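You operate a simulated robot arm through the tools that you are given. There is no shell and no other tool. Be economical: measure what you need, move in short steps, check, and stop when the job is done.

The job below is to be done with a simulated robot arm. You get a single attempt, and the scene is never put back.

## Task
Find the leaking union nut with soap, vent the air and tighten it.
Fine: soap all three nuts, the leaking one froths; put the blue grip marked soap back; vent by the inlet lever before the nut is turned. Set down upright: flat blue grip marked soap.

Only the result counts: the job must be done as asked and must still hold three seconds after the hand-in. Knocking over, shifting, dropping, spilling or breaking anything else fails it.

## Robot
A 6-joint arm with a two-finger parallel gripper on a trunk, on a base that drives. Base frame: it is fixed to the floor where the robot stands at the start and does not move with it; the origin is under the middle of the robot, x ahead of it, y to its left, z up; the surface under the hand at the start is at about z = 850. Readings come in mm, rad, newtons and seconds.
With the tool pointing down near the work surface it reaches from about 180 to 840 mm from the robot's upright axis, wherever it stands. Its first joint turns from -2.897 to 2.897 rad. Places, roughly: bench gauge [300, 600, 1300]; green lever by the filter bowl [100, 800, 1000]; inlet lever [-100, 1100, 1100]; knob of the bench regulator [100, 700, 1200]; lock lever of the regulator [200, 700, 1100]; soap tin [400, 100, 900]; union nut marked one [300, 400, 1100]; union nut marked three [500, 200, 1100]; union nut marked two [400, 300, 1100]. Payload 3.91 kg.
The tool frame sits at the grasp point between the pads (the TCP): z along the fingers, y along the line on which they close. The tips reach 30 mm beyond it. Largest opening 110 mm; finger width 20, thickness 10; the body of the gripper, 48 by 112 mm, starts 55 mm behind the TCP.
Orientation is that of the tool frame in the base frame, as a unit quaternion [w, x, y, z]. With the fingers straight down and closing along the base's y, the tool's x points along the base's -x, its y along +y and its z along -z.

## Interface
- The arm moves only by the tool nudge_tool. Its arguments are lists of equal length, an entry for each row: "offset": the shift along the base's x, y, z in mm, a list of three; "rotation": the turn, a rotation vector about the base's x, y, z in rad, a list of three; "grip": the closure, from 0 (fully open) to 1 (shut). In form: {"offset": [[dx, dy, dz], ...], "rotation": [[rx, ry, rz], ...], "grip": [grip, ...]}. A call has 1 to 12 rows; each row shifts and turns the commanded pose from where the row before left it. Each row takes 0.2 s and may step no farther than 50 mm and 0.15 rad from the row before; otherwise, or with a gripper value out of range, the whole call is refused. Where a pose cannot be reached the arm comes as near as it can. A force on the tool above 90 N (or 10 N above the force at the start of the call, whichever is more), or a blocked arm, ends the call early, and 0.2 s more pass. The fingers move at their own pace (about 108 mm/s each) and stop on an object; they squeeze with about 44 N. The grip force told is the motor's: it shows also when the fingers shut on nothing. Time passes only in rows, and 0.2 s behind the last, so rows that do not move let the fingers close. The reply holds the time, the measured pose of the TCP, the force on the tool along the base axes, the opening and the grip force, in the units named above and with some noise, with the torque about the TCP (base axes, N m) and any sound that the robot's microphone picked up.
- Cameras (640 x 400 px; columns grow to the right, rows downward): "scene" is now at [-118.7, 68.8, 1517.4]; the picture's right is [0.80, -0.60, 0.00], its down [-0.32, -0.43, -0.84] and it looks along [0.50, 0.67, -0.54] (base axes); focal length 254 px, centre (320, 200). "wrist" rides on the gripper at [77, 7, -114] in the tool frame; the picture's right is [-0.09, 1.00, 0.00], its down [-0.80, -0.07, -0.60] and it looks along [-0.59, -0.05, 0.80] (tool axes); focal length 270 px, centre (320, 200). There is no depth. A picture from a camera that has moved, and an enlarged one, comes with that camera's place and axes in the base frame and with its lens.
- get_image(camera): a new picture of that camera. No time passes.
- slide_trunk(by): slides the trunk up (or, below 0, down) by that many mm; the arm and the scene camera ride with it, the base frame stays. It gives what a move gives, with no picture.
- drive_base(legs): drives the robot by 1 to 6 legs, each [ahead, left, turn to the left] in mm, mm and rad, along the robot's own axes; the way and the turn of a leg run together, so that a leg with both is an arc; at most 1500 mm and 3.142 rad a leg. The arm and the cameras ride along, it lands a little off, and it stops where it bumps. It gives what a move gives.
- head_to(pan, tilt): turns the head with the scene camera to pan (to the left, within 1.501 rad either way) and tilt (down, from -0.506 to 1.204), counted from straight ahead of the robot. It gives what a move gives.
- inspect(camera, box): a new picture of the part [left, top, right, bottom] of that camera's present view, enlarged. No time passes.
- finish_job(): hands the job in; it is judged then, once.

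Work in short steps. Places have to be worked out from the pictures, the camera data and where the tool is seen: move nearer, look again, correct. Check each grasp and each placing, and mend what went wrong. You have 120 turns and 82 pictures in all, those below and enlarged ones among them. Open the gripper and draw the arm clear of the work before you hand the job in, unless the task says otherwise; then end with one line.

The tools are called after "Emit:" as name(argument=value, ...) on one line, values as JSON. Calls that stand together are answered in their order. nudge_tool: Moves the arm, as the interface text tells. Its arguments: {"type":"object","properties":{"offset":{"type":"array","items":{"type":"array","items":{"type":"number"}}},"rotation":{"type":"array","items":{"type":"array","items":{"type":"number"}}},"grip":{"type":"array","items":{"type":"number"}}},"required":["offset","rotation","grip"]} The other tools are called the same way: slide_trunk (by) slides the trunk up or down; drive_base (legs) drives the base; head_to (pan, tilt) turns the head that bears the scene camera; get_image (camera) takes a picture; inspect (camera, box) takes an enlarged picture of a part of a camera's view; finish_job () hands the job in.

At the start:

```text
clock: 0.0
position: [254.0, 325.2, 1368.0]
tool_rot: [0.0, 0.0, 1.0, 0.0]
contact_force: [-0.3, -0.6, -0.5]
torque: [0.02, -0.02, 0.01]
opening: 110.1
gripper_force: 0.0
trunk travel left (down, up): [-450.0, 90.0]
robot x, y, heading: [-0.0, 0.4, -0.002]
head pan, tilt: [0.93, 0.571]
```

scene: 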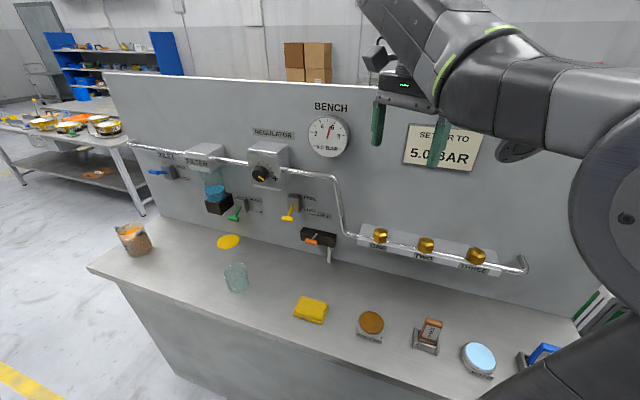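
wrist: 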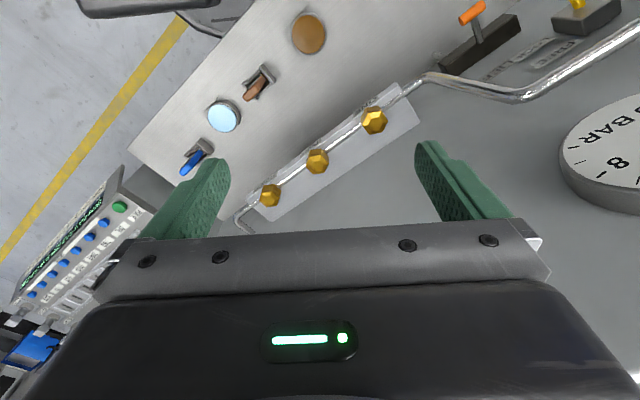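

The overview shows the panel with three nuts, and tools on the bench at right. I look closer at the tools and the panel.

Emit:
inspect(camera="scene", box=[340, 280, 600, 400])

Emit:
inspect(camera="scene", box=[120, 100, 380, 270])

Emit:
inspect(camera="wrist", box=[140, 0, 440, 240])

```text
2.46 times, centred on (470, 340) of scene
camera zoom: at [-118.7, 68.8, 1517.4], right [0.8, -0.6, 0.0], down [-0.32, -0.43, -0.84], along [0.5, 0.67, -0.54], focal length 625 px, centre (-49, -145)
```

zoom: 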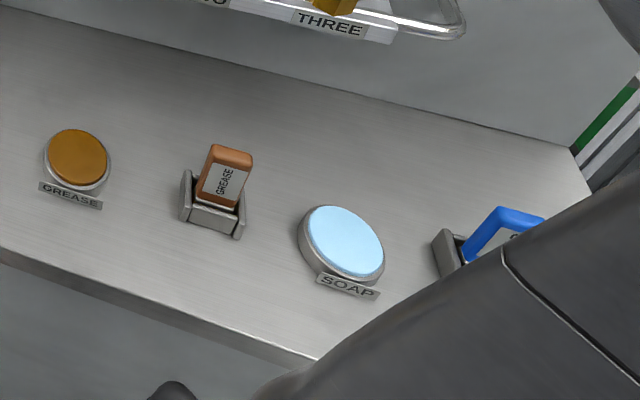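

```text
2.35 times, centred on (250, 185) of scene
camera zoom: at [-118.7, 68.8, 1517.4], right [0.8, -0.6, 0.0], down [-0.32, -0.43, -0.84], along [0.5, 0.67, -0.54], focal length 598 px, centre (485, 235)
```

zoom: 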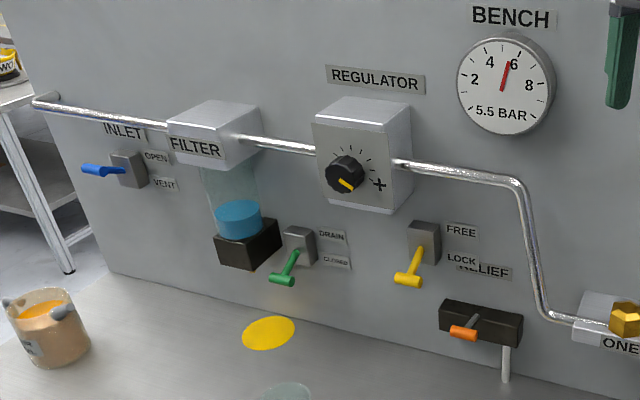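

```text
1.67 times, centred on (290, 120) of wrist
camera zoom: at [179.2, 333.2, 1481.0], right [0.09, 1.0, 0.0], down [0.8, -0.07, 0.59], along [0.59, -0.05, -0.8], focal length 450 px, centre (370, 333)
```

zoom: 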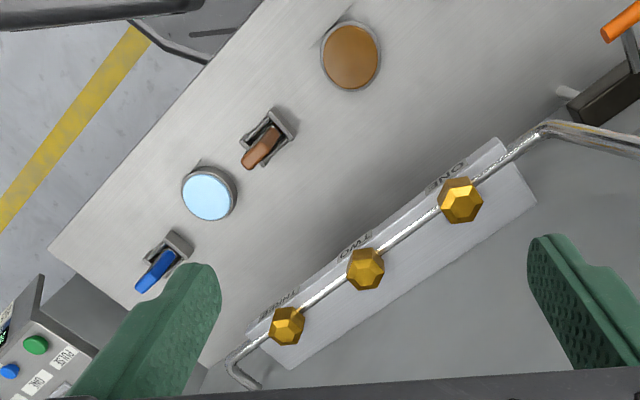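

Triangulated: nut one ≈ (345,406,1047), three ≈ (479,207,1047); soap tin ≈ (373,89). I zoom on nuts and gauge details.

Emit:
inspect(camera="scene", box=[340, 205, 540, 300])

Emit:
inspect(camera="wrist", box=[230, 80, 430, 230])

```text
3.20 times, centred on (440, 252) of scene
camera zoom: at [-118.7, 68.8, 1517.4], right [0.8, -0.6, 0.0], down [-0.32, -0.43, -0.84], along [0.5, 0.67, -0.54], focal length 813 px, centre (-64, 32)
```

zoom: 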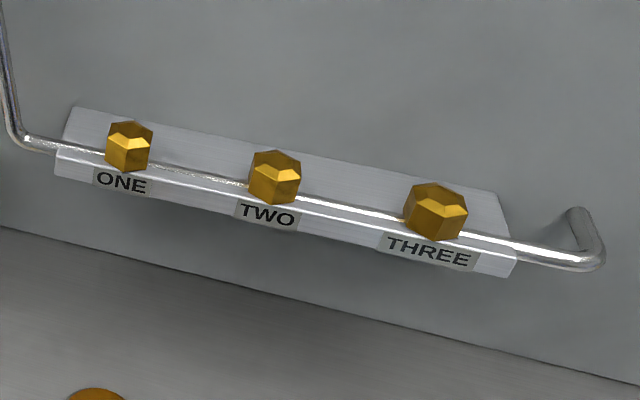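

```text
2.67 times, centred on (330, 155) of wrist
camera zoom: at [179.2, 333.2, 1481.0], right [0.09, 1.0, 0.0], down [0.8, -0.07, 0.59], along [0.59, -0.05, -0.8], focal length 721 px, centre (293, 320)
```

zoom: 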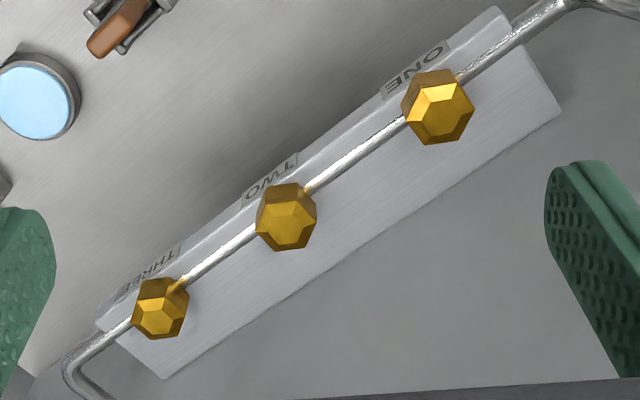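

The nuts have vertical axes, so a tool-down grip will work. I move the hand to look at the blue grip and its stand.

Emit:
nudge_tool(offset=[[0, -40, -27], [0, -40, -27], [0, -40, -27], [0, -40, -27], [0, -40, -27], [0, -40, -27], [0, -40, -27], [0, -35, -27]], rotation=[[0, 0, 0], [0, 0, 0], [0, 0, 0], [0, 0, 0], [0, 0, 0], [0, 0, 0], [0, 0, 0], [0, 0, 0]], grip=[0, 0, 0, 0, 0, 0, 0, 0])

Emit:
get_image(camera="wrist")

Emit:
head_to(pan=0.3, tilt=0.8)

Emit:
get_image(camera="scene")

```text
clock: 1.8
position: [257.2, 8.3, 1151.5]
tool_rot: [0.0, 0.0, 1.0, 0.001]
contact_force: [0.8, 0.5, -0.5]
torque: [0.0, 0.01, -0.02]
opening: 109.8
gripper_force: 0.0
trunk travel left (down, up): [-450.0, 90.0]
robot x, y, heading: [-0.7, 0.4, -0.001]
head pan, tilt: [0.93, 0.571]
```

```text
74 pictures are left
camera wrist: at [181.4, 14.6, 1264.4], right [0.09, 1.0, 0.0], down [0.8, -0.07, 0.59], along [0.59, -0.05, -0.8], focal length 270 px, centre (320, 200)
```

wrist: 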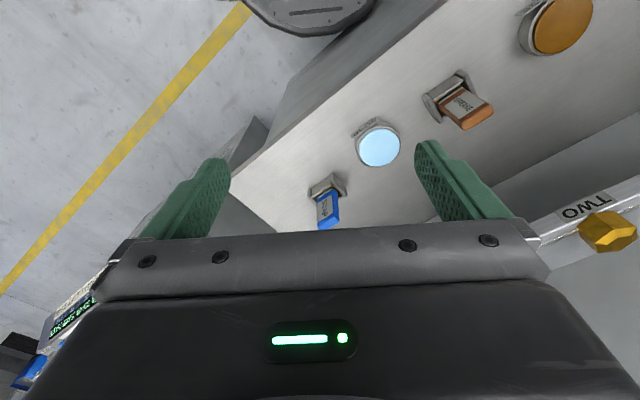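

```text
clock: 2.8
position: [258.4, 9.7, 1142.8]
tool_rot: [-0.019, -0.005, 1.0, -0.007]
contact_force: [0.0, -0.6, -0.7]
torque: [-0.02, 0.0, 0.03]
opening: 109.8
gripper_force: 0.0
trunk travel left (down, up): [-450.0, 90.0]
robot x, y, heading: [0.7, -0.0, 0.001]
head pan, tilt: [0.3, 0.799]
```

```text
73 pictures are left
camera scene: at [-87.0, 26.3, 1519.0], right [0.32, -0.95, 0.0], down [-0.5, -0.17, -0.85], along [0.81, 0.28, -0.53], focal length 254 px, centre (320, 200)
```

scene: 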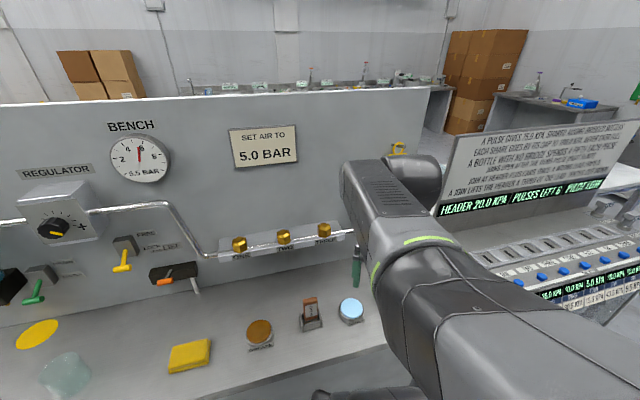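

The reading shifted a bit after the head turn; I check pose again with a null row and inspect the grip.

Emit:
nudge_tool(offset=[[0, 0, 0], [0, 0, 0]], rotation=[[0, 0, 0], [0, 0, 0]], grip=[0, 0])

Emit:
inspect(camera="wrist", box=[250, 100, 410, 240])

```text
clock: 3.4
position: [259.1, 8.7, 1143.3]
tool_rot: [-0.019, -0.001, 1.0, -0.007]
contact_force: [-0.2, 0.4, -0.5]
torque: [0.0, 0.0, 0.01]
opening: 110.0
gripper_force: 0.1
trunk travel left (down, up): [-450.0, 90.0]
robot x, y, heading: [-2.5, 1.6, -0.002]
head pan, tilt: [0.3, 0.799]
```

```text
2.86 times, centred on (330, 170) of wrist
camera zoom: at [187.6, 17.8, 1258.5], right [0.09, 1.0, -0.02], down [0.82, -0.06, 0.56], along [0.56, -0.06, -0.83], focal length 772 px, centre (291, 286)
```

zoom: 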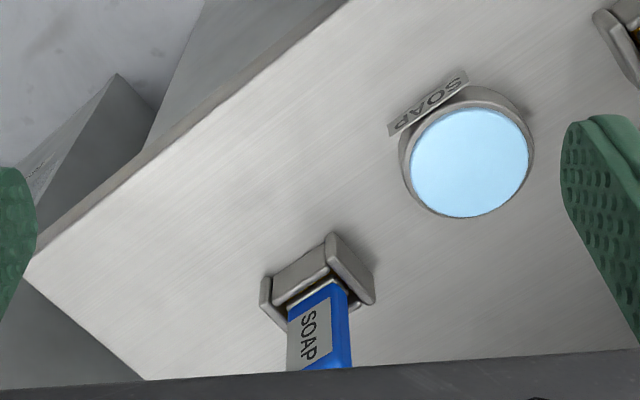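

The grip stands upright in a small cradle near (446,7). I move the arm aside to get an unobstructed scene view of it.

Emit:
nudge_tool(offset=[[0, 45, 20], [0, 45, 20], [0, 45, 20], [0, 45, 20], [0, 45, 20], [0, 45, 20], [0, 45, 0]], rotation=[[0, 0, 0], [0, 0, 0], [0, 0, 0], [0, 0, 0], [0, 0, 0], [0, 0, 0], [0, 0, 0]], grip=[0, 0, 0, 0, 0, 0, 0])

Emit:
head_to(pan=0.05, tilt=0.85)

Emit:
get_image(camera="scene")

```text
clock: 5.0
position: [253.6, 328.5, 1268.3]
tool_rot: [0.0, 0.0, 1.0, 0.0]
contact_force: [0.7, -0.1, -0.1]
torque: [-0.02, -0.04, 0.02]
opening: 109.8
gripper_force: 0.1
trunk travel left (down, up): [-450.0, 90.0]
robot x, y, heading: [-0.9, 2.1, 0.0]
head pan, tilt: [0.3, 0.799]
```

```text
clock: 5.8
position: [252.8, 325.8, 1268.8]
tool_rot: [0.001, 0.0, 1.0, 0.001]
contact_force: [0.7, 0.1, -0.8]
torque: [-0.01, 0.0, 0.02]
opening: 109.9
gripper_force: 0.1
trunk travel left (down, up): [-450.0, 90.0]
robot x, y, heading: [0.3, 2.1, -0.002]
head pan, tilt: [0.051, 0.85]
```

```text
71 pictures are left
camera scene: at [-93.9, 1.2, 1493.8], right [0.05, -1.0, 0.0], down [-0.75, -0.04, -0.66], along [0.66, 0.03, -0.75], focal length 254 px, centre (320, 200)
```

scene: 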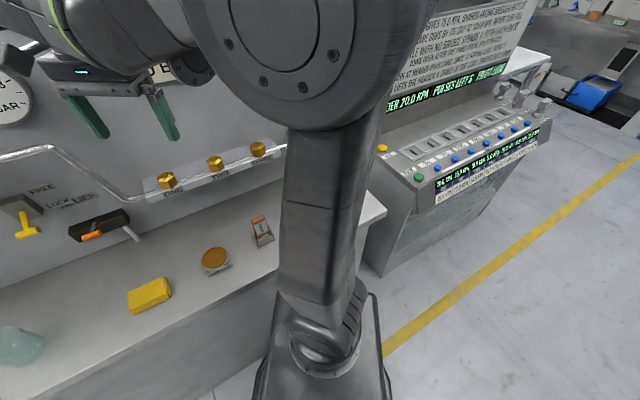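

The trunk blocks the scene camera here. I swing the wrist camera to look at the grip from the tin side.

Emit:
nudge_tool(offset=[[19, -37, -28], [19, -38, -28], [19, -38, -28], [19, -37, -28], [19, -38, -28], [20, -37, -28]], rotation=[[0, 0, -0.148], [0, 0, -0.148], [0, 0, -0.148], [0, 0, -0.148], [0, 0, -0.148], [0, 0, -0.148]], grip=[0, 0, 0, 0, 0, 0])

Emit:
get_image(camera="wrist")

```text
refused: row 1 steps farther than a row can; nothing moved
```

```text
70 pictures are left
camera wrist: at [178.5, 332.7, 1381.8], right [0.09, 1.0, 0.0], down [0.8, -0.07, 0.59], along [0.59, -0.05, -0.8], focal length 270 px, centre (320, 200)
```

wrist: 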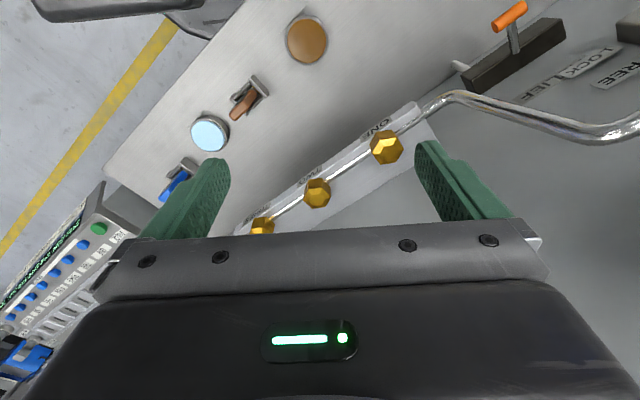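

Step norm was just above 50; I repeat with smaller rows.

Emit:
nudge_tool(offset=[[16, -32, -24], [16, -32, -24], [16, -32, -24], [16, -32, -24], [16, -32, -24], [16, -32, -24], [19, -33, -24]], rotation=[[0, 0, -0.127], [0, 0, -0.127], [0, 0, -0.127], [0, 0, -0.127], [0, 0, -0.127], [0, 0, -0.127], [0, 0, -0.127]], grip=[0, 0, 0, 0, 0, 0, 0])

Emit:
inspect(camera="wrist", box=[140, 0, 500, 225])

```text
clock: 7.4
position: [366.8, 97.3, 1103.6]
tool_rot: [0.001, 0.43, 0.903, 0.001]
contact_force: [1.1, -0.2, 0.2]
torque: [0.0, 0.02, -0.01]
opening: 110.2
gripper_force: 0.1
trunk travel left (down, up): [-450.0, 90.0]
robot x, y, heading: [2.2, -0.7, -0.006]
head pan, tilt: [0.051, 0.85]
```

```text
1.78 times, centred on (320, 112) of wrist
camera zoom: at [326.2, 161.5, 1215.9], right [0.83, 0.56, 0.0], down [0.45, -0.67, 0.59], along [0.33, -0.49, -0.8], focal length 480 px, centre (320, 356)
```

zoom: 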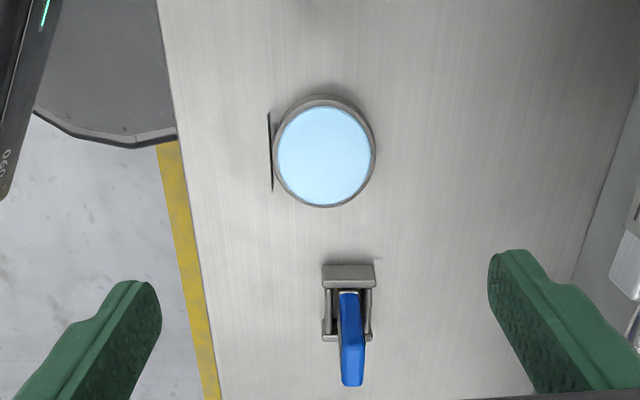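

Excellent: the current yaw nearly matches the wall. I zoom on the cradle for the grip's shape and height.

Emit:
inspect(camera="wrist", box=[300, 135, 380, 225])

```text
4.44 times, centred on (340, 180) of wrist
camera zoom: at [326.2, 161.5, 1215.9], right [0.83, 0.56, 0.0], down [0.45, -0.67, 0.59], along [0.33, -0.49, -0.8], focal length 1201 px, centre (231, 289)
```

zoom: 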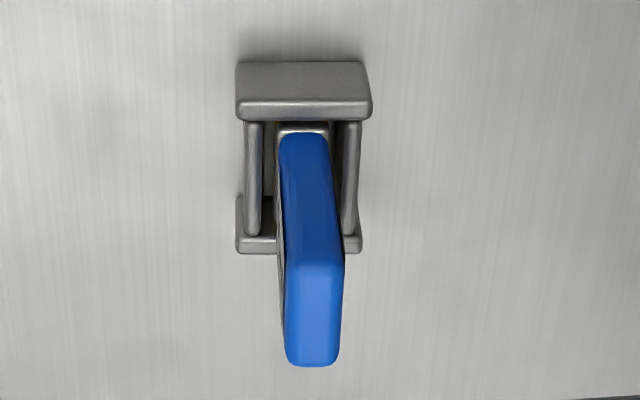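

Grip: about 15×35 mm, top ≈ z 953, centre ≈ (459,6), thin across the wall normal. I align yaw and move above it, then look.

Emit:
nudge_tool(offset=[[24, -24, -20], [24, -24, -20], [24, -24, -20], [20, -20, -20], [0, 0, -10]], rotation=[[0, 0, -0.05], [0, 0, -0.04], [0, 0, 0], [0, 0, 0], [0, 0, 0]], grip=[0, 0, 0.2, 0.3, 0.3])

Emit:
get_image(camera="wrist")

```text
clock: 8.6
position: [460.6, 7.0, 1015.1]
tool_rot: [0.0, 0.47, 0.882, 0.0]
contact_force: [0.5, -0.2, -0.5]
torque: [0.01, 0.01, 0.02]
opening: 77.1
gripper_force: 0.1
trunk travel left (down, up): [-450.0, 90.0]
robot x, y, heading: [-2.4, 1.9, -0.001]
head pan, tilt: [0.051, 0.85]
```

```text
67 pictures are left
camera wrist: at [424.7, 75.7, 1127.1], right [0.88, 0.48, 0.0], down [0.39, -0.7, 0.59], along [0.29, -0.52, -0.8], focal length 270 px, centre (320, 200)
```

wrist: 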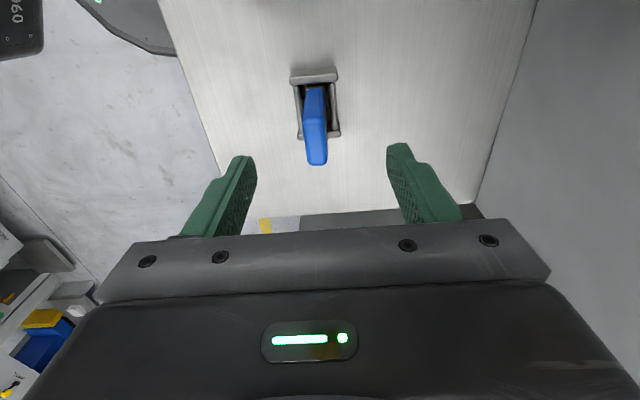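

I zoom to refine the position along the wall before descending.

Emit:
inspect(camera="wrist", box=[270, 50, 370, 190])

```text
2.86 times, centred on (320, 120) of wrist
camera zoom: at [424.7, 75.7, 1127.1], right [0.88, 0.48, 0.0], down [0.39, -0.7, 0.59], along [0.29, -0.52, -0.8], focal length 772 px, centre (320, 429)
```

zoom: 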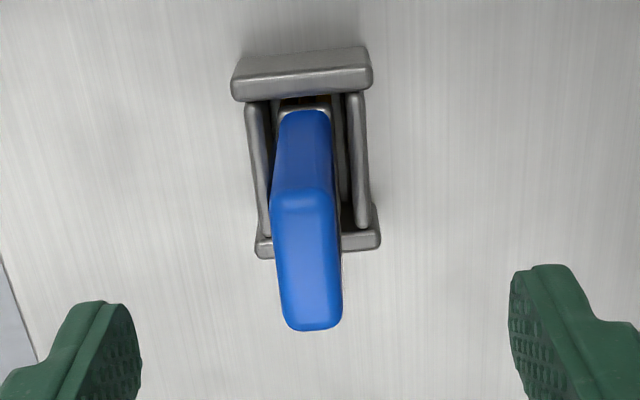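

Refined: grip top z≈950, centre within 3 mm of the TCP. I descend to z≈936 and close.

Emit:
nudge_tool(offset=[[0, -3, -27], [0, 0, -26], [0, 0, -26], [0, 0, 0], [0, 0, 0], [0, 0, 0]], rotation=[[0, 0, 0], [0, 0, 0], [0, 0, 0], [0, 0, 0], [0, 0, 0], [0, 0, 0]], grip=[0.3, 0.3, 0.4, 0.6, 1, 1])

Emit:
get_image(camera="wrist")

```text
clock: 10.0
position: [461.4, 5.9, 934.7]
tool_rot: [0.001, 0.471, 0.882, 0.0]
contact_force: [0.3, 0.3, -0.1]
torque: [0.0, -0.02, 0.03]
opening: 14.8
gripper_force: 43.9
trunk travel left (down, up): [-450.0, 90.0]
robot x, y, heading: [2.5, -0.9, -0.002]
head pan, tilt: [0.051, 0.85]
```

```text
65 pictures are left
camera wrist: at [425.5, 72.9, 1048.5], right [0.88, 0.48, 0.0], down [0.39, -0.7, 0.59], along [0.29, -0.52, -0.8], focal length 270 px, centre (320, 200)
```

wrist: 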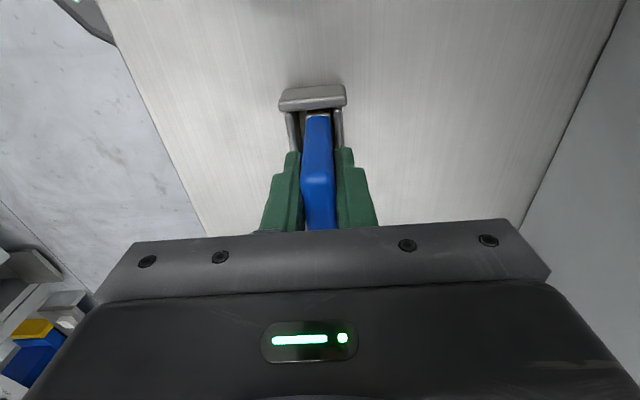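

Gripped (14.8 mm) at commanded (461, 5, 935). I lift straight up and view the brush.

Emit:
nudge_tool(offset=[[0, 0, 20], [0, 0, 40], [0, 0, 40], [0, 0, 40]], rotation=[[0, 0, 0], [0, 0, 0], [0, 0, 0], [0, 0, 0]], grip=[1, 1, 1, 1])

Emit:
get_image(camera="wrist")

```text
clock: 11.0
position: [459.4, 7.0, 1079.2]
tool_rot: [-0.001, 0.47, 0.883, 0.0]
contact_force: [0.0, -0.3, 0.2]
torque: [-0.01, -0.02, 0.03]
opening: 14.8
gripper_force: 43.9
trunk travel left (down, up): [-450.0, 90.0]
robot x, y, heading: [1.0, -1.4, 0.002]
head pan, tilt: [0.051, 0.85]
```

```text
64 pictures are left
camera wrist: at [423.3, 74.7, 1191.7], right [0.88, 0.48, 0.0], down [0.39, -0.7, 0.59], along [0.29, -0.52, -0.8], focal length 270 px, centre (320, 200)
```

wrist: 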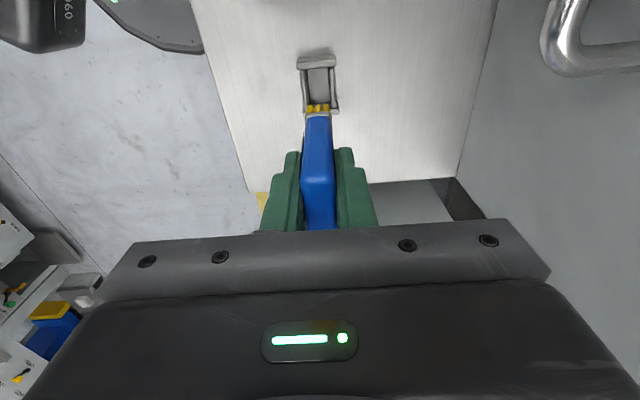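

Brush out cleanly. I carry it over the soap tin at (374,92) and look.

Emit:
nudge_tool(offset=[[-29, 29, 0], [-29, 29, 0], [-29, 29, -20]], rotation=[[0, 0, 0], [0, 0, 0], [0, 0, 0]], grip=[1, 1, 1])

Emit:
get_image(camera="wrist")

```text
clock: 11.8
position: [373.4, 93.8, 1054.7]
tool_rot: [0.0, 0.471, 0.882, 0.001]
contact_force: [0.4, -0.8, -0.4]
torque: [0.01, 0.02, 0.03]
opening: 15.1
gripper_force: 43.4
trunk travel left (down, up): [-450.0, 90.0]
robot x, y, heading: [0.4, -2.4, 0.002]
head pan, tilt: [0.051, 0.85]
```

```text
63 pictures are left
camera wrist: at [336.1, 161.7, 1168.2], right [0.88, 0.48, 0.0], down [0.39, -0.7, 0.59], along [0.29, -0.52, -0.8], focal length 270 px, centre (320, 200)
```

wrist: 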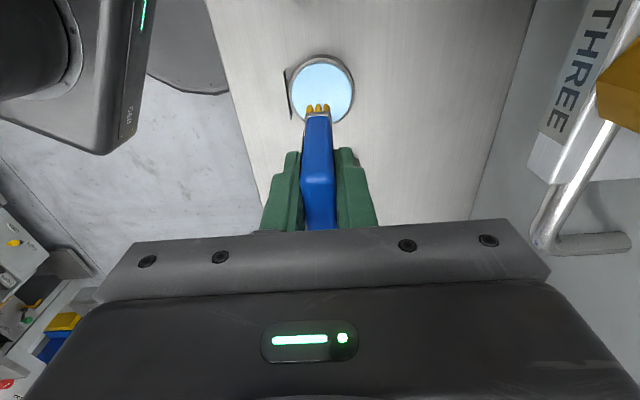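

Tin centre refines to ≈(375,95). I descend to z≈960 and check the view.

Emit:
nudge_tool(offset=[[1, 2, -35], [0, 0, -35], [0, 0, -22]], rotation=[[0, 0, 0], [0, 0, 0], [0, 0, 0]], grip=[1, 1, 1])

Emit:
inspect(camera="wrist", box=[240, 60, 400, 180])

```text
clock: 12.6
position: [374.8, 95.6, 962.8]
tool_rot: [0.0, 0.47, 0.883, 0.0]
contact_force: [-0.5, 0.0, -0.9]
torque: [-0.04, 0.01, -0.02]
opening: 15.0
gripper_force: 43.4
trunk travel left (down, up): [-450.0, 90.0]
robot x, y, heading: [1.7, -0.8, 0.004]
head pan, tilt: [0.051, 0.85]
```

```text
3.33 times, centred on (320, 120) of wrist
camera zoom: at [338.6, 162.8, 1075.6], right [0.88, 0.48, 0.0], down [0.39, -0.7, 0.59], along [0.29, -0.52, -0.8], focal length 901 px, centre (320, 467)
```

zoom: 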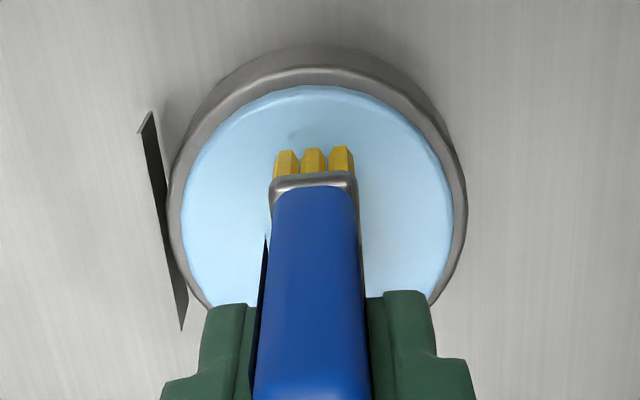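

The bristles are centred, slightly above the soap. I step down gently watching force.

Emit:
nudge_tool(offset=[[0, 0, -6], [0, 0, 0]], rotation=[[0, 0, 0], [0, 0, 0]], grip=[1, 1])

Emit:
nudge_tool(offset=[[0, 0, -5], [0, 0, 0]], rotation=[[0, 0, 0], [0, 0, 0]], grip=[1, 1])

Emit:
inspect(camera="wrist", box=[240, 60, 400, 180])

```text
clock: 13.2
position: [375.5, 94.4, 958.8]
tool_rot: [0.002, 0.47, 0.882, 0.001]
contact_force: [0.1, -0.1, 19.5]
torque: [-0.1, -0.08, 0.04]
opening: 14.9
gripper_force: 44.0
trunk travel left (down, up): [-450.0, 90.0]
robot x, y, heading: [1.1, 4.4, 0.005]
head pan, tilt: [0.051, 0.85]
```

```text
clock: 13.8
position: [374.7, 96.2, 952.7]
tool_rot: [0.001, 0.47, 0.883, 0.001]
contact_force: [2.6, -1.1, 25.6]
torque: [0.01, -0.14, 0.02]
opening: 15.3
gripper_force: 43.5
trunk travel left (down, up): [-450.0, 90.0]
robot x, y, heading: [-1.4, 0.8, 0.004]
head pan, tilt: [0.051, 0.85]
```

```text
3.33 times, centred on (320, 120) of wrist
camera zoom: at [338.1, 164.0, 1065.0], right [0.88, 0.48, 0.0], down [0.39, -0.7, 0.59], along [0.29, -0.52, -0.8], focal length 901 px, centre (320, 467)
```

zoom: 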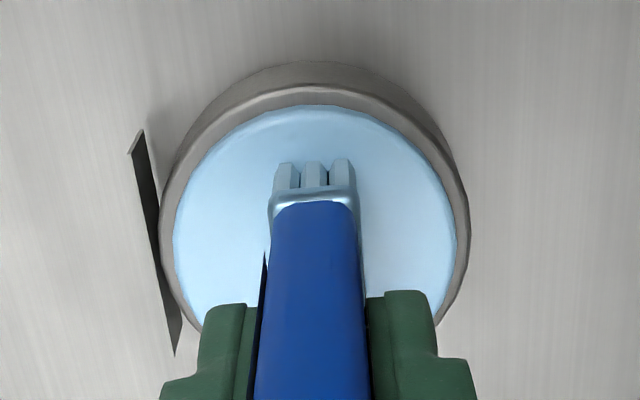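

The bristles turned blue – soap loaded (brush slid ~4 mm up in the grip). Now I lift and turn the hand so it closes along the wall, stopping in front of nut three.

Emit:
nudge_tool(offset=[[0, 0, 40], [0, 0, 40], [0, 0, 40], [0, 0, 40], [0, 0, 40], [0, 0, 28], [11, 16, 0], [11, 16, 0], [11, 16, 0], [11, 16, 0], [10, 16, 0]], rotation=[[0, 0, 0], [0, 0, 0.145], [0, 0, 0.145], [0, 0, 0.145], [0, 0, 0.145], [0, 0, 0.145], [0, 0, 0.145], [0, 0, 0.145], [0, 0, 0.145], [0, 0, 0.145], [0, 0, 0.145]], grip=[1, 1, 1, 1, 1, 1, 1, 1, 1, 1, 1])

Emit:
get_image(camera="wrist")

```text
clock: 16.2
position: [428.8, 177.7, 1181.4]
tool_rot: [0.0, -0.234, 0.972, 0.0]
contact_force: [0.1, -0.2, -0.1]
torque: [0.02, -0.03, 0.02]
opening: 15.3
gripper_force: 44.2
trunk travel left (down, up): [-450.0, 90.0]
robot x, y, heading: [0.7, 2.8, 0.0]
head pan, tilt: [0.051, 0.85]
```

```text
60 pictures are left
camera wrist: at [359.6, 148.5, 1294.2], right [-0.38, 0.93, 0.0], down [0.75, 0.3, 0.59], along [0.55, 0.22, -0.8], focal length 270 px, centre (320, 200)
```

wrist: 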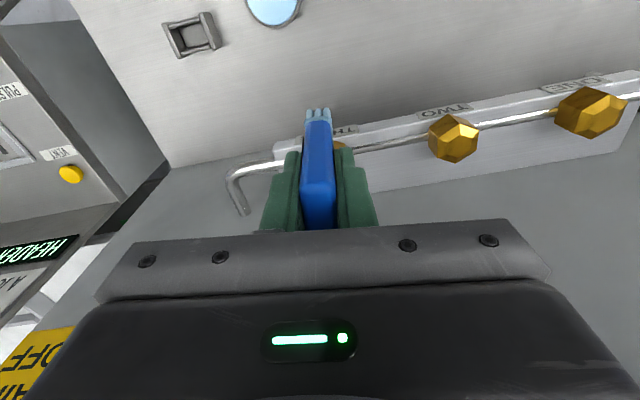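

Nut estimates are confirmed ((411,308) for two, (343,406) for one). I move over nut three and lower to just above it.

Emit:
nudge_tool(offset=[[25, 15, 0], [25, 14, 0], [0, 0, -25]], rotation=[[0, 0, 0.06], [0, 0, 0.058], [0, 0, 0]], grip=[1, 1, 1])

Emit:
inspect(camera="wrist", box=[240, 60, 400, 180])

```text
clock: 17.0
position: [480.6, 205.8, 1155.1]
tool_rot: [0.0, -0.291, 0.957, 0.0]
contact_force: [-0.4, 0.7, 0.5]
torque: [0.0, -0.03, -0.02]
opening: 15.2
gripper_force: 44.1
trunk travel left (down, up): [-450.0, 90.0]
robot x, y, heading: [-0.4, -1.4, -0.003]
head pan, tilt: [0.051, 0.85]
```

```text
3.33 times, centred on (320, 120) of wrist
camera zoom: at [414.1, 169.1, 1269.2], right [-0.48, 0.88, 0.0], down [0.71, 0.39, 0.59], along [0.52, 0.29, -0.8], focal length 901 px, centre (320, 467)
```

zoom: 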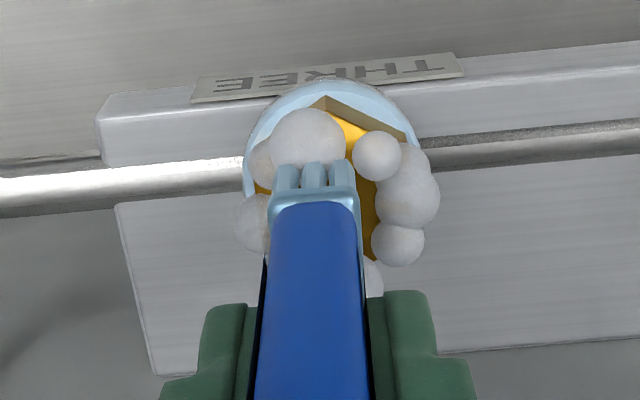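

Nut three froths already. I lift and soap nut two and then nut one too.

Emit:
nudge_tool(offset=[[0, 0, 30], [-23, 35, 0], [-23, 35, 0], [-22, 34, 0], [0, 0, -30], [0, 0, 0]], rotation=[[0, 0, 0], [0, 0, 0], [0, 0, 0], [0, 0, 0], [0, 0, 0], [0, 0, 0]], grip=[1, 1, 1, 1, 1, 1])

Emit:
inspect(camera="wrist", box=[200, 60, 440, 180])

```text
clock: 18.4
position: [415.5, 307.9, 1155.5]
tool_rot: [0.0, -0.29, 0.957, 0.001]
contact_force: [0.1, 0.4, -0.1]
torque: [0.0, 0.0, 0.03]
opening: 15.2
gripper_force: 43.8
trunk travel left (down, up): [-450.0, 90.0]
robot x, y, heading: [-0.6, 0.4, 0.003]
head pan, tilt: [0.051, 0.85]
```

```text
2.67 times, centred on (320, 120) of wrist
camera zoom: at [349.4, 271.2, 1267.7], right [-0.48, 0.88, 0.0], down [0.71, 0.39, 0.59], along [0.52, 0.29, -0.8], focal length 721 px, centre (320, 413)
```

zoom: 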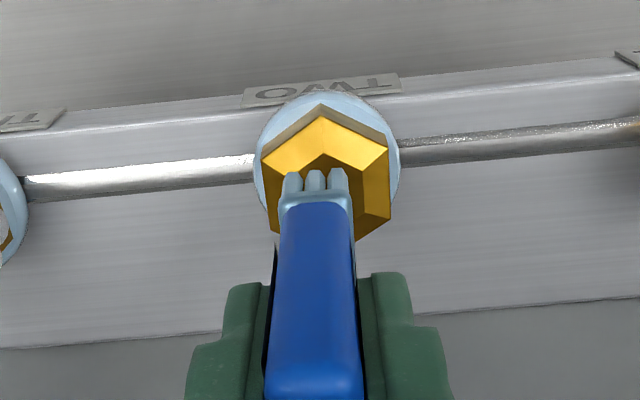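

Nut two wears a soap film and no froth. Now nut one.

Emit:
nudge_tool(offset=[[0, 0, 30], [-23, 33, 0], [-22, 33, 0], [-22, 33, 0], [0, 0, -30], [0, 0, 0]], rotation=[[0, 0, 0], [0, 0, 0], [0, 0, 0], [0, 0, 0], [0, 0, 0], [0, 0, 0]], grip=[1, 1, 1, 1, 1, 1])

Emit:
get_image(camera="wrist")

```text
clock: 19.8
position: [344.0, 406.6, 1154.6]
tool_rot: [0.0, -0.291, 0.957, 0.001]
contact_force: [0.4, -0.3, 0.5]
torque: [-0.02, 0.0, 0.0]
opening: 15.1
gripper_force: 44.0
trunk travel left (down, up): [-450.0, 90.0]
robot x, y, heading: [1.0, 1.2, -0.006]
head pan, tilt: [0.051, 0.85]
```

```text
57 pictures are left
camera wrist: at [277.8, 369.5, 1267.8], right [-0.48, 0.88, 0.0], down [0.71, 0.39, 0.59], along [0.52, 0.29, -0.8], focal length 270 px, centre (320, 200)
```

wrist: 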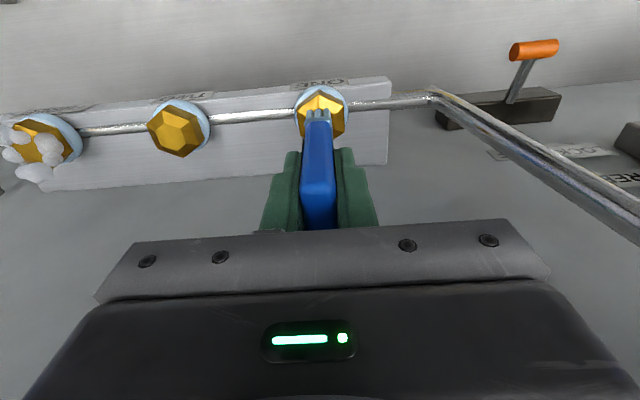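

All three soaped; only three froths. Now I bring the brush back above its cradle, reversing the yaw.

Emit:
nudge_tool(offset=[[0, 0, 30], [-40, -26, 0], [-40, -26, 0], [22, -39, 0], [22, -39, 0], [22, -39, 0], [22, -39, 0], [22, -39, 0], [22, -39, 0], [22, -39, 0], [22, -39, 0], [21, -37, 0]], rotation=[[0, 0, 0], [0, 0, -0.1425], [0, 0, -0.1425], [0, 0, -0.1425], [0, 0, -0.1425], [0, 0, -0.1425], [0, 0, -0.1425], [0, 0, -0.1425], [0, 0, -0.1425], [0, 0, -0.1425], [0, 0, -0.1425], [0, 0, -0.143]], grip=[1, 1, 1, 1, 1, 1, 1, 1, 1, 1, 1, 1])

Emit:
nudge_tool(offset=[[0, 0, -40], [0, 0, -40], [0, 0, -40], [0, 0, -40], [0, 0, 0]], rotation=[[0, 0, 0], [0, 0, 0], [0, 0, 0], [0, 0, 0], [0, 0, 0]], grip=[1, 1, 1, 1, 1])

Emit:
inspect(camera="wrist", box=[240, 40, 400, 180])

```text
clock: 22.4
position: [463.7, 5.4, 1181.6]
tool_rot: [0.0, 0.47, 0.883, 0.0]
contact_force: [1.2, 0.0, 0.0]
torque: [-0.02, 0.01, 0.03]
opening: 14.9
gripper_force: 43.7
trunk travel left (down, up): [-450.0, 90.0]
robot x, y, heading: [1.1, -0.9, -0.001]
head pan, tilt: [0.051, 0.85]
```

```text
clock: 23.6
position: [465.0, 6.8, 1023.6]
tool_rot: [0.0, 0.47, 0.883, 0.0]
contact_force: [1.0, -0.2, -0.2]
torque: [0.0, 0.01, -0.02]
opening: 15.0
gripper_force: 44.3
trunk travel left (down, up): [-450.0, 90.0]
robot x, y, heading: [-0.8, 0.9, -0.0]
head pan, tilt: [0.051, 0.85]
```

```text
2.86 times, centred on (320, 110) of wrist
camera zoom: at [428.6, 74.6, 1136.5], right [0.88, 0.48, 0.0], down [0.39, -0.7, 0.59], along [0.29, -0.52, -0.8], focal length 772 px, centre (320, 457)
```

zoom: 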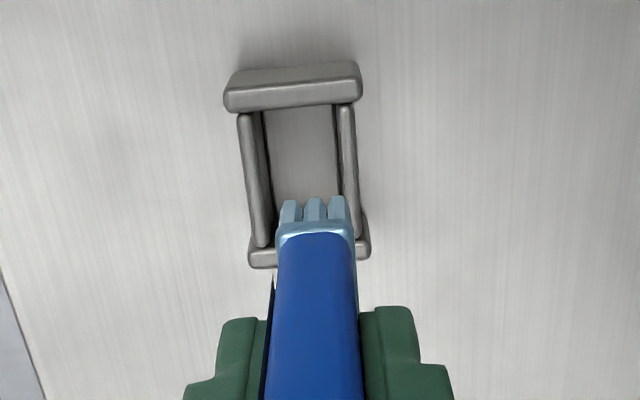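

The brush sits about 3.5 mm too far toward the wall per picture and readings. I correct by (-4,-0.5) and lower partway, then check.

Emit:
nudge_tool(offset=[[-4, -0.5, 0], [0, 0, -35], [0, 0, 0]], rotation=[[0, 0, 0], [0, 0, 0], [0, 0, 0]], grip=[1, 1, 1])

Emit:
inspect(camera="wrist", box=[240, 40, 400, 180])

```text
clock: 24.4
position: [461.4, 6.7, 991.4]
tool_rot: [0.0, 0.469, 0.883, 0.001]
contact_force: [0.1, -0.5, -1.0]
torque: [-0.05, 0.05, 0.0]
opening: 15.4
gripper_force: 43.6
trunk travel left (down, up): [-450.0, 90.0]
robot x, y, heading: [-0.2, 0.1, -0.003]
head pan, tilt: [0.051, 0.85]
```

```text
2.86 times, centred on (320, 110) of wrist
camera zoom: at [424.9, 74.1, 1103.4], right [0.88, 0.48, 0.0], down [0.39, -0.7, 0.59], along [0.29, -0.52, -0.8], focal length 772 px, centre (320, 457)
```

zoom: 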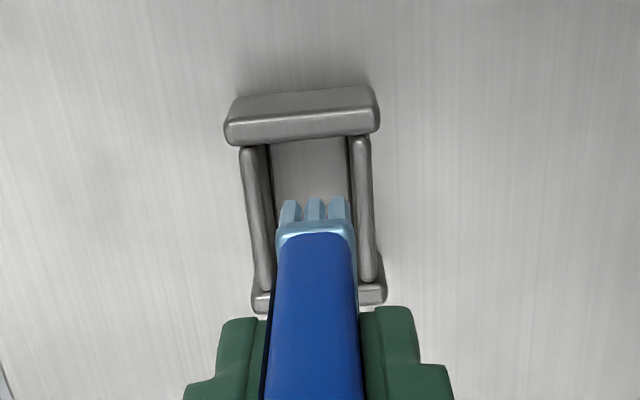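

Now centred within ~1 mm. I go down further in small steps.

Emit:
nudge_tool(offset=[[-0.5, -0.3, -15], [0, 0, -12], [0, 0, 0]], rotation=[[0, 0, 0], [0, 0, 0], [0, 0, 0]], grip=[1, 1, 1])

Emit:
inspect(camera="wrist", box=[240, 40, 400, 180])

```text
clock: 25.2
position: [457.5, 5.4, 964.3]
tool_rot: [-0.001, 0.469, 0.883, 0.0]
contact_force: [0.0, -1.0, 0.0]
torque: [0.01, -0.02, 0.01]
opening: 15.1
gripper_force: 43.8
trunk travel left (down, up): [-450.0, 90.0]
robot x, y, heading: [4.2, 0.1, -0.003]
head pan, tilt: [0.051, 0.85]
```

```text
2.86 times, centred on (320, 110) of wrist
camera zoom: at [421.2, 73.1, 1076.7], right [0.88, 0.48, 0.0], down [0.39, -0.7, 0.59], along [0.29, -0.52, -0.8], focal length 772 px, centre (320, 457)
```

zoom: 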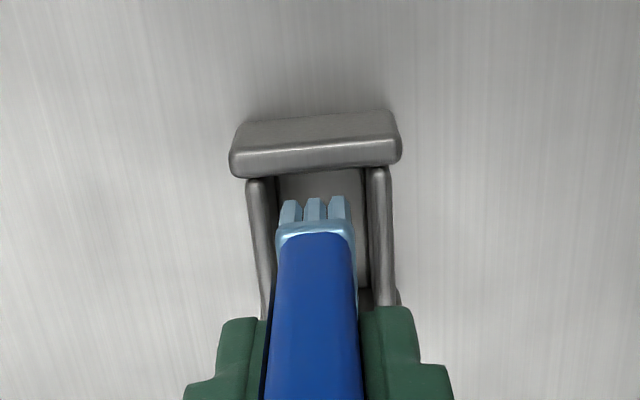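

Brush drifted ~2.5 mm back toward the front (readings agree). I correct and hold height.

Emit:
nudge_tool(offset=[[2.3, 1, 0], [0, 0, 0]], rotation=[[0, 0, 0], [0, 0, 0]], grip=[1, 1])

Emit:
inspect(camera="wrist", box=[240, 40, 400, 180])

```text
clock: 25.8
position: [460.2, 6.1, 963.8]
tool_rot: [0.0, 0.469, 0.883, 0.001]
contact_force: [-1.3, -0.1, -0.1]
torque: [0.0, 0.02, -0.01]
opening: 15.0
gripper_force: 44.3
trunk travel left (down, up): [-450.0, 90.0]
robot x, y, heading: [-1.9, -1.3, 0.002]
head pan, tilt: [0.051, 0.85]
```

```text
2.86 times, centred on (320, 110) of wrist
camera zoom: at [423.9, 74.4, 1076.4], right [0.88, 0.48, 0.0], down [0.39, -0.7, 0.59], along [0.29, -0.52, -0.8], focal length 772 px, centre (320, 457)
```

zoom: 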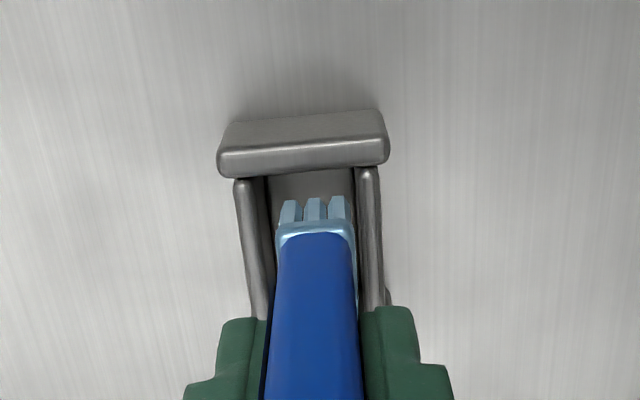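

Centred. Continue down.

Emit:
nudge_tool(offset=[[0, 0, -9], [0, 0, -8], [0, 0, 0]], rotation=[[0, 0, 0], [0, 0, 0], [0, 0, 0]], grip=[1, 1, 1])

Emit:
inspect(camera="wrist", box=[240, 40, 400, 180])

```text
clock: 26.6
position: [458.5, 6.0, 945.3]
tool_rot: [-0.001, 0.469, 0.883, 0.0]
contact_force: [0.4, 0.8, -0.1]
torque: [0.01, 0.0, -0.01]
opening: 15.3
gripper_force: 44.3
trunk travel left (down, up): [-450.0, 90.0]
robot x, y, heading: [0.2, 1.1, -0.001]
head pan, tilt: [0.051, 0.85]
```

```text
2.86 times, centred on (320, 110) of wrist
camera zoom: at [423.1, 73.9, 1059.5], right [0.88, 0.48, 0.0], down [0.39, -0.7, 0.59], along [0.29, -0.52, -0.8], focal length 772 px, centre (320, 457)
```

zoom: 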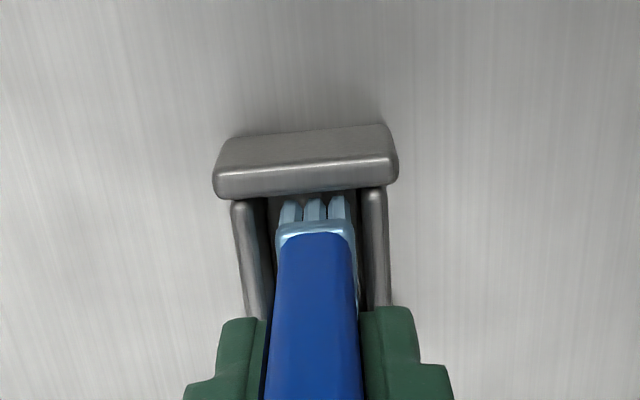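

Entering the cradle cleanly; lower the rest.

Emit:
nudge_tool(offset=[[0, 0, -5], [0, 0, -4], [0, 0, 0]], rotation=[[0, 0, 0], [0, 0, 0], [0, 0, 0]], grip=[1, 1, 1])

Emit:
nudge_tool(offset=[[0, 0, -4], [0, 0, 0]], rotation=[[0, 0, 0], [0, 0, 0]], grip=[1, 1])

Emit:
inspect(camera="wrist", box=[240, 40, 400, 180])

```text
clock: 27.4
position: [460.3, 6.2, 936.6]
tool_rot: [0.0, 0.469, 0.883, -0.001]
contact_force: [0.7, -0.1, -0.7]
torque: [-0.01, 0.02, 0.03]
opening: 15.1
gripper_force: 43.7
trunk travel left (down, up): [-450.0, 90.0]
robot x, y, heading: [-0.7, 1.7, -0.002]
head pan, tilt: [0.051, 0.85]
```

```text
clock: 28.0
position: [460.0, 6.2, 934.5]
tool_rot: [0.0, 0.47, 0.883, 0.001]
contact_force: [0.1, 0.5, -0.9]
torque: [0.02, 0.0, -0.01]
opening: 15.1
gripper_force: 44.3
trunk travel left (down, up): [-450.0, 90.0]
robot x, y, heading: [-1.9, -0.8, -0.002]
head pan, tilt: [0.051, 0.85]
```

```text
2.86 times, centred on (320, 110) of wrist
camera zoom: at [423.3, 74.1, 1046.6], right [0.88, 0.48, 0.0], down [0.39, -0.7, 0.59], along [0.29, -0.52, -0.8], focal length 772 px, centre (320, 457)
```

zoom: 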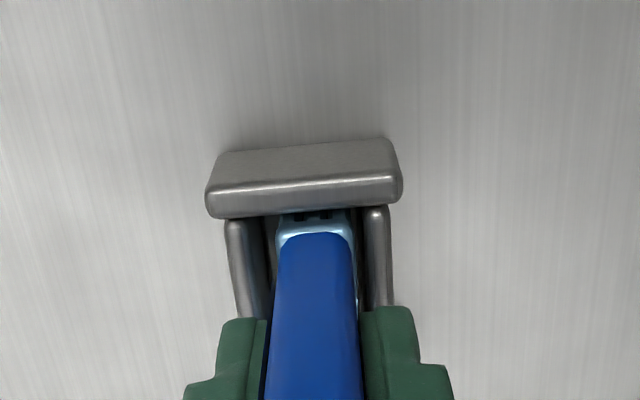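

No contact yet; a few mm more until it rests.

Emit:
nudge_tool(offset=[[0, 0, -3], [0, 0, 0]], rotation=[[0, 0, 0], [0, 0, 0]], grip=[1, 1])

Emit:
nudge_tool(offset=[[0, 0, -2], [0, 0, 0]], rotation=[[0, 0, 0], [0, 0, 0]], grip=[1, 1])

```text
clock: 28.6
position: [459.5, 6.2, 928.7]
tool_rot: [0.0, 0.469, 0.883, 0.0]
contact_force: [0.7, 0.6, -1.2]
torque: [0.01, -0.01, 0.0]
opening: 15.1
gripper_force: 44.0
trunk travel left (down, up): [-450.0, 90.0]
robot x, y, heading: [1.2, 1.5, 0.003]
head pan, tilt: [0.051, 0.85]
```

```text
clock: 29.2
position: [460.1, 6.6, 929.7]
tool_rot: [0.001, 0.47, 0.883, 0.0]
contact_force: [-2.6, -1.9, 13.8]
torque: [-0.08, 0.25, 0.02]
opening: 15.5
gripper_force: 43.8
trunk travel left (down, up): [-450.0, 90.0]
robot x, y, heading: [-0.4, 1.3, 0.001]
head pan, tilt: [0.051, 0.85]
```

It touches the floor. I open and withdraw upward, then check.

Emit:
nudge_tool(offset=[[0, 0, 0.5], [0, 0, 0], [0, 0, 0], [0, 0, 30], [0, 0, 40], [0, 0, 40]], rotation=[[0, 0, 0], [0, 0, 0], [0, 0, 0], [0, 0, 0], [0, 0, 0], [0, 0, 0]], grip=[0.8, 0.6, 0.4, 0.4, 0.4, 0.2])

Emit:
get_image(camera="wrist")

```text
clock: 30.6
position: [462.5, 7.2, 1037.2]
tool_rot: [0.001, 0.47, 0.883, 0.0]
contact_force: [0.3, 0.3, 0.0]
torque: [0.01, 0.03, 0.01]
opening: 87.8
gripper_force: 0.1
trunk travel left (down, up): [-450.0, 90.0]
robot x, y, heading: [1.2, -0.7, -0.001]
head pan, tilt: [0.051, 0.85]
```

```text
50 pictures are left
camera wrist: at [426.3, 74.6, 1151.3], right [0.88, 0.48, 0.0], down [0.39, -0.7, 0.59], along [0.29, -0.52, -0.8], focal length 270 px, centre (320, 200)
```

wrist: 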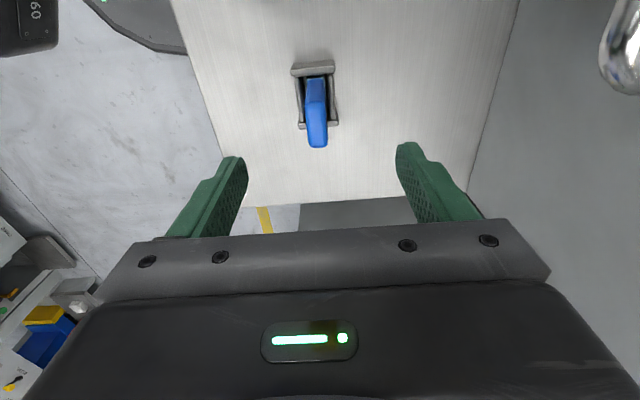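

Brush stands upright in its cradle. I retract the arm, then drive left along the wall by ~700 mm for the inlet lever.

Emit:
nudge_tool(offset=[[0, 0, 45], [0, 0, 45], [-30, 3, 30], [-30, 3, 30], [-30, 4, 20], [-30, 4, 0]], rotation=[[0, 0, 0], [0, 0, 0], [0, 0, 0], [0, 0, 0], [0, 0, 0], [0, 0, 0]], grip=[0.2, 0.2, 0.5, 0.8, 1, 1])

Emit:
drive_base(legs=[[-195, 290, 0], [-196, 291, 0]])

Emit:
head_to(pan=1.05, tilt=0.5)

Emit:
get_image(camera="scene")

```text
clock: 32.0
position: [337.2, 17.5, 1209.1]
tool_rot: [0.001, 0.47, 0.883, 0.001]
contact_force: [0.4, 0.1, 0.9]
torque: [0.01, -0.04, -0.06]
opening: 0.1
gripper_force: 37.8
trunk travel left (down, up): [-450.0, 90.0]
robot x, y, heading: [-0.7, 1.9, 0.005]
head pan, tilt: [0.051, 0.85]
```

```text
clock: 36.1
position: [-56.6, 599.1, 1210.3]
tool_rot: [0.001, 0.467, 0.884, 0.001]
contact_force: [-1.0, 1.0, 0.6]
torque: [0.01, -0.01, 0.03]
opening: 0.1
gripper_force: 37.8
trunk travel left (down, up): [-450.0, 90.0]
robot x, y, heading: [-394.9, 577.2, 0.006]
head pan, tilt: [0.051, 0.85]
```

```text
clock: 37.4
position: [-56.3, 598.6, 1206.8]
tool_rot: [-0.002, 0.467, 0.884, -0.003]
contact_force: [1.3, -0.2, -0.3]
torque: [0.03, 0.01, 0.02]
opening: 0.0
gripper_force: 37.7
trunk travel left (down, up): [-450.0, 90.0]
robot x, y, heading: [-391.5, 578.6, 0.007]
head pan, tilt: [1.051, 0.499]
```

```text
49 pictures are left
camera scene: at [-499.8, 631.0, 1515.3], right [0.64, -0.77, 0.0], down [-0.43, -0.36, -0.83], along [0.64, 0.53, -0.56], focal length 254 px, centre (320, 200)
```

scene: 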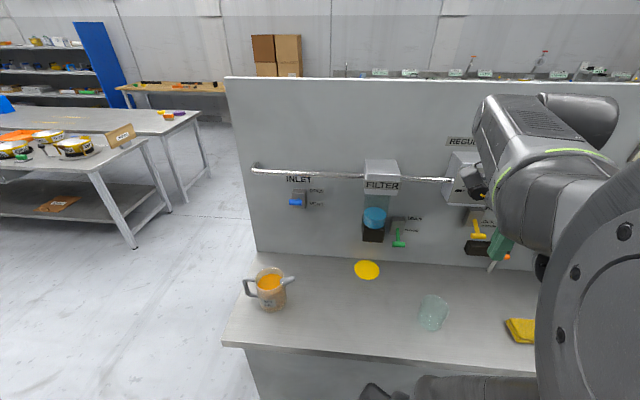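

The picture seems taken while the head settled; I inspect the inlet again.

Emit:
inspect(camera="scene", box=[220, 130, 420, 270])

```text
2.86 times, centred on (320, 200) of scene
camera zoom: at [-499.8, 631.0, 1515.3], right [0.64, -0.77, 0.0], down [-0.43, -0.36, -0.83], along [0.64, 0.53, -0.56], focal length 726 px, centre (320, 200)
```

zoom: 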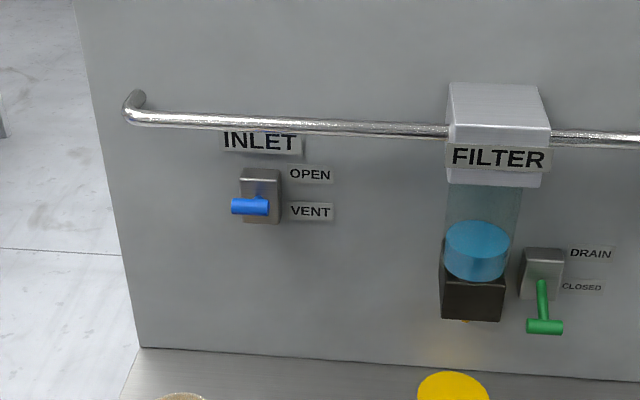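

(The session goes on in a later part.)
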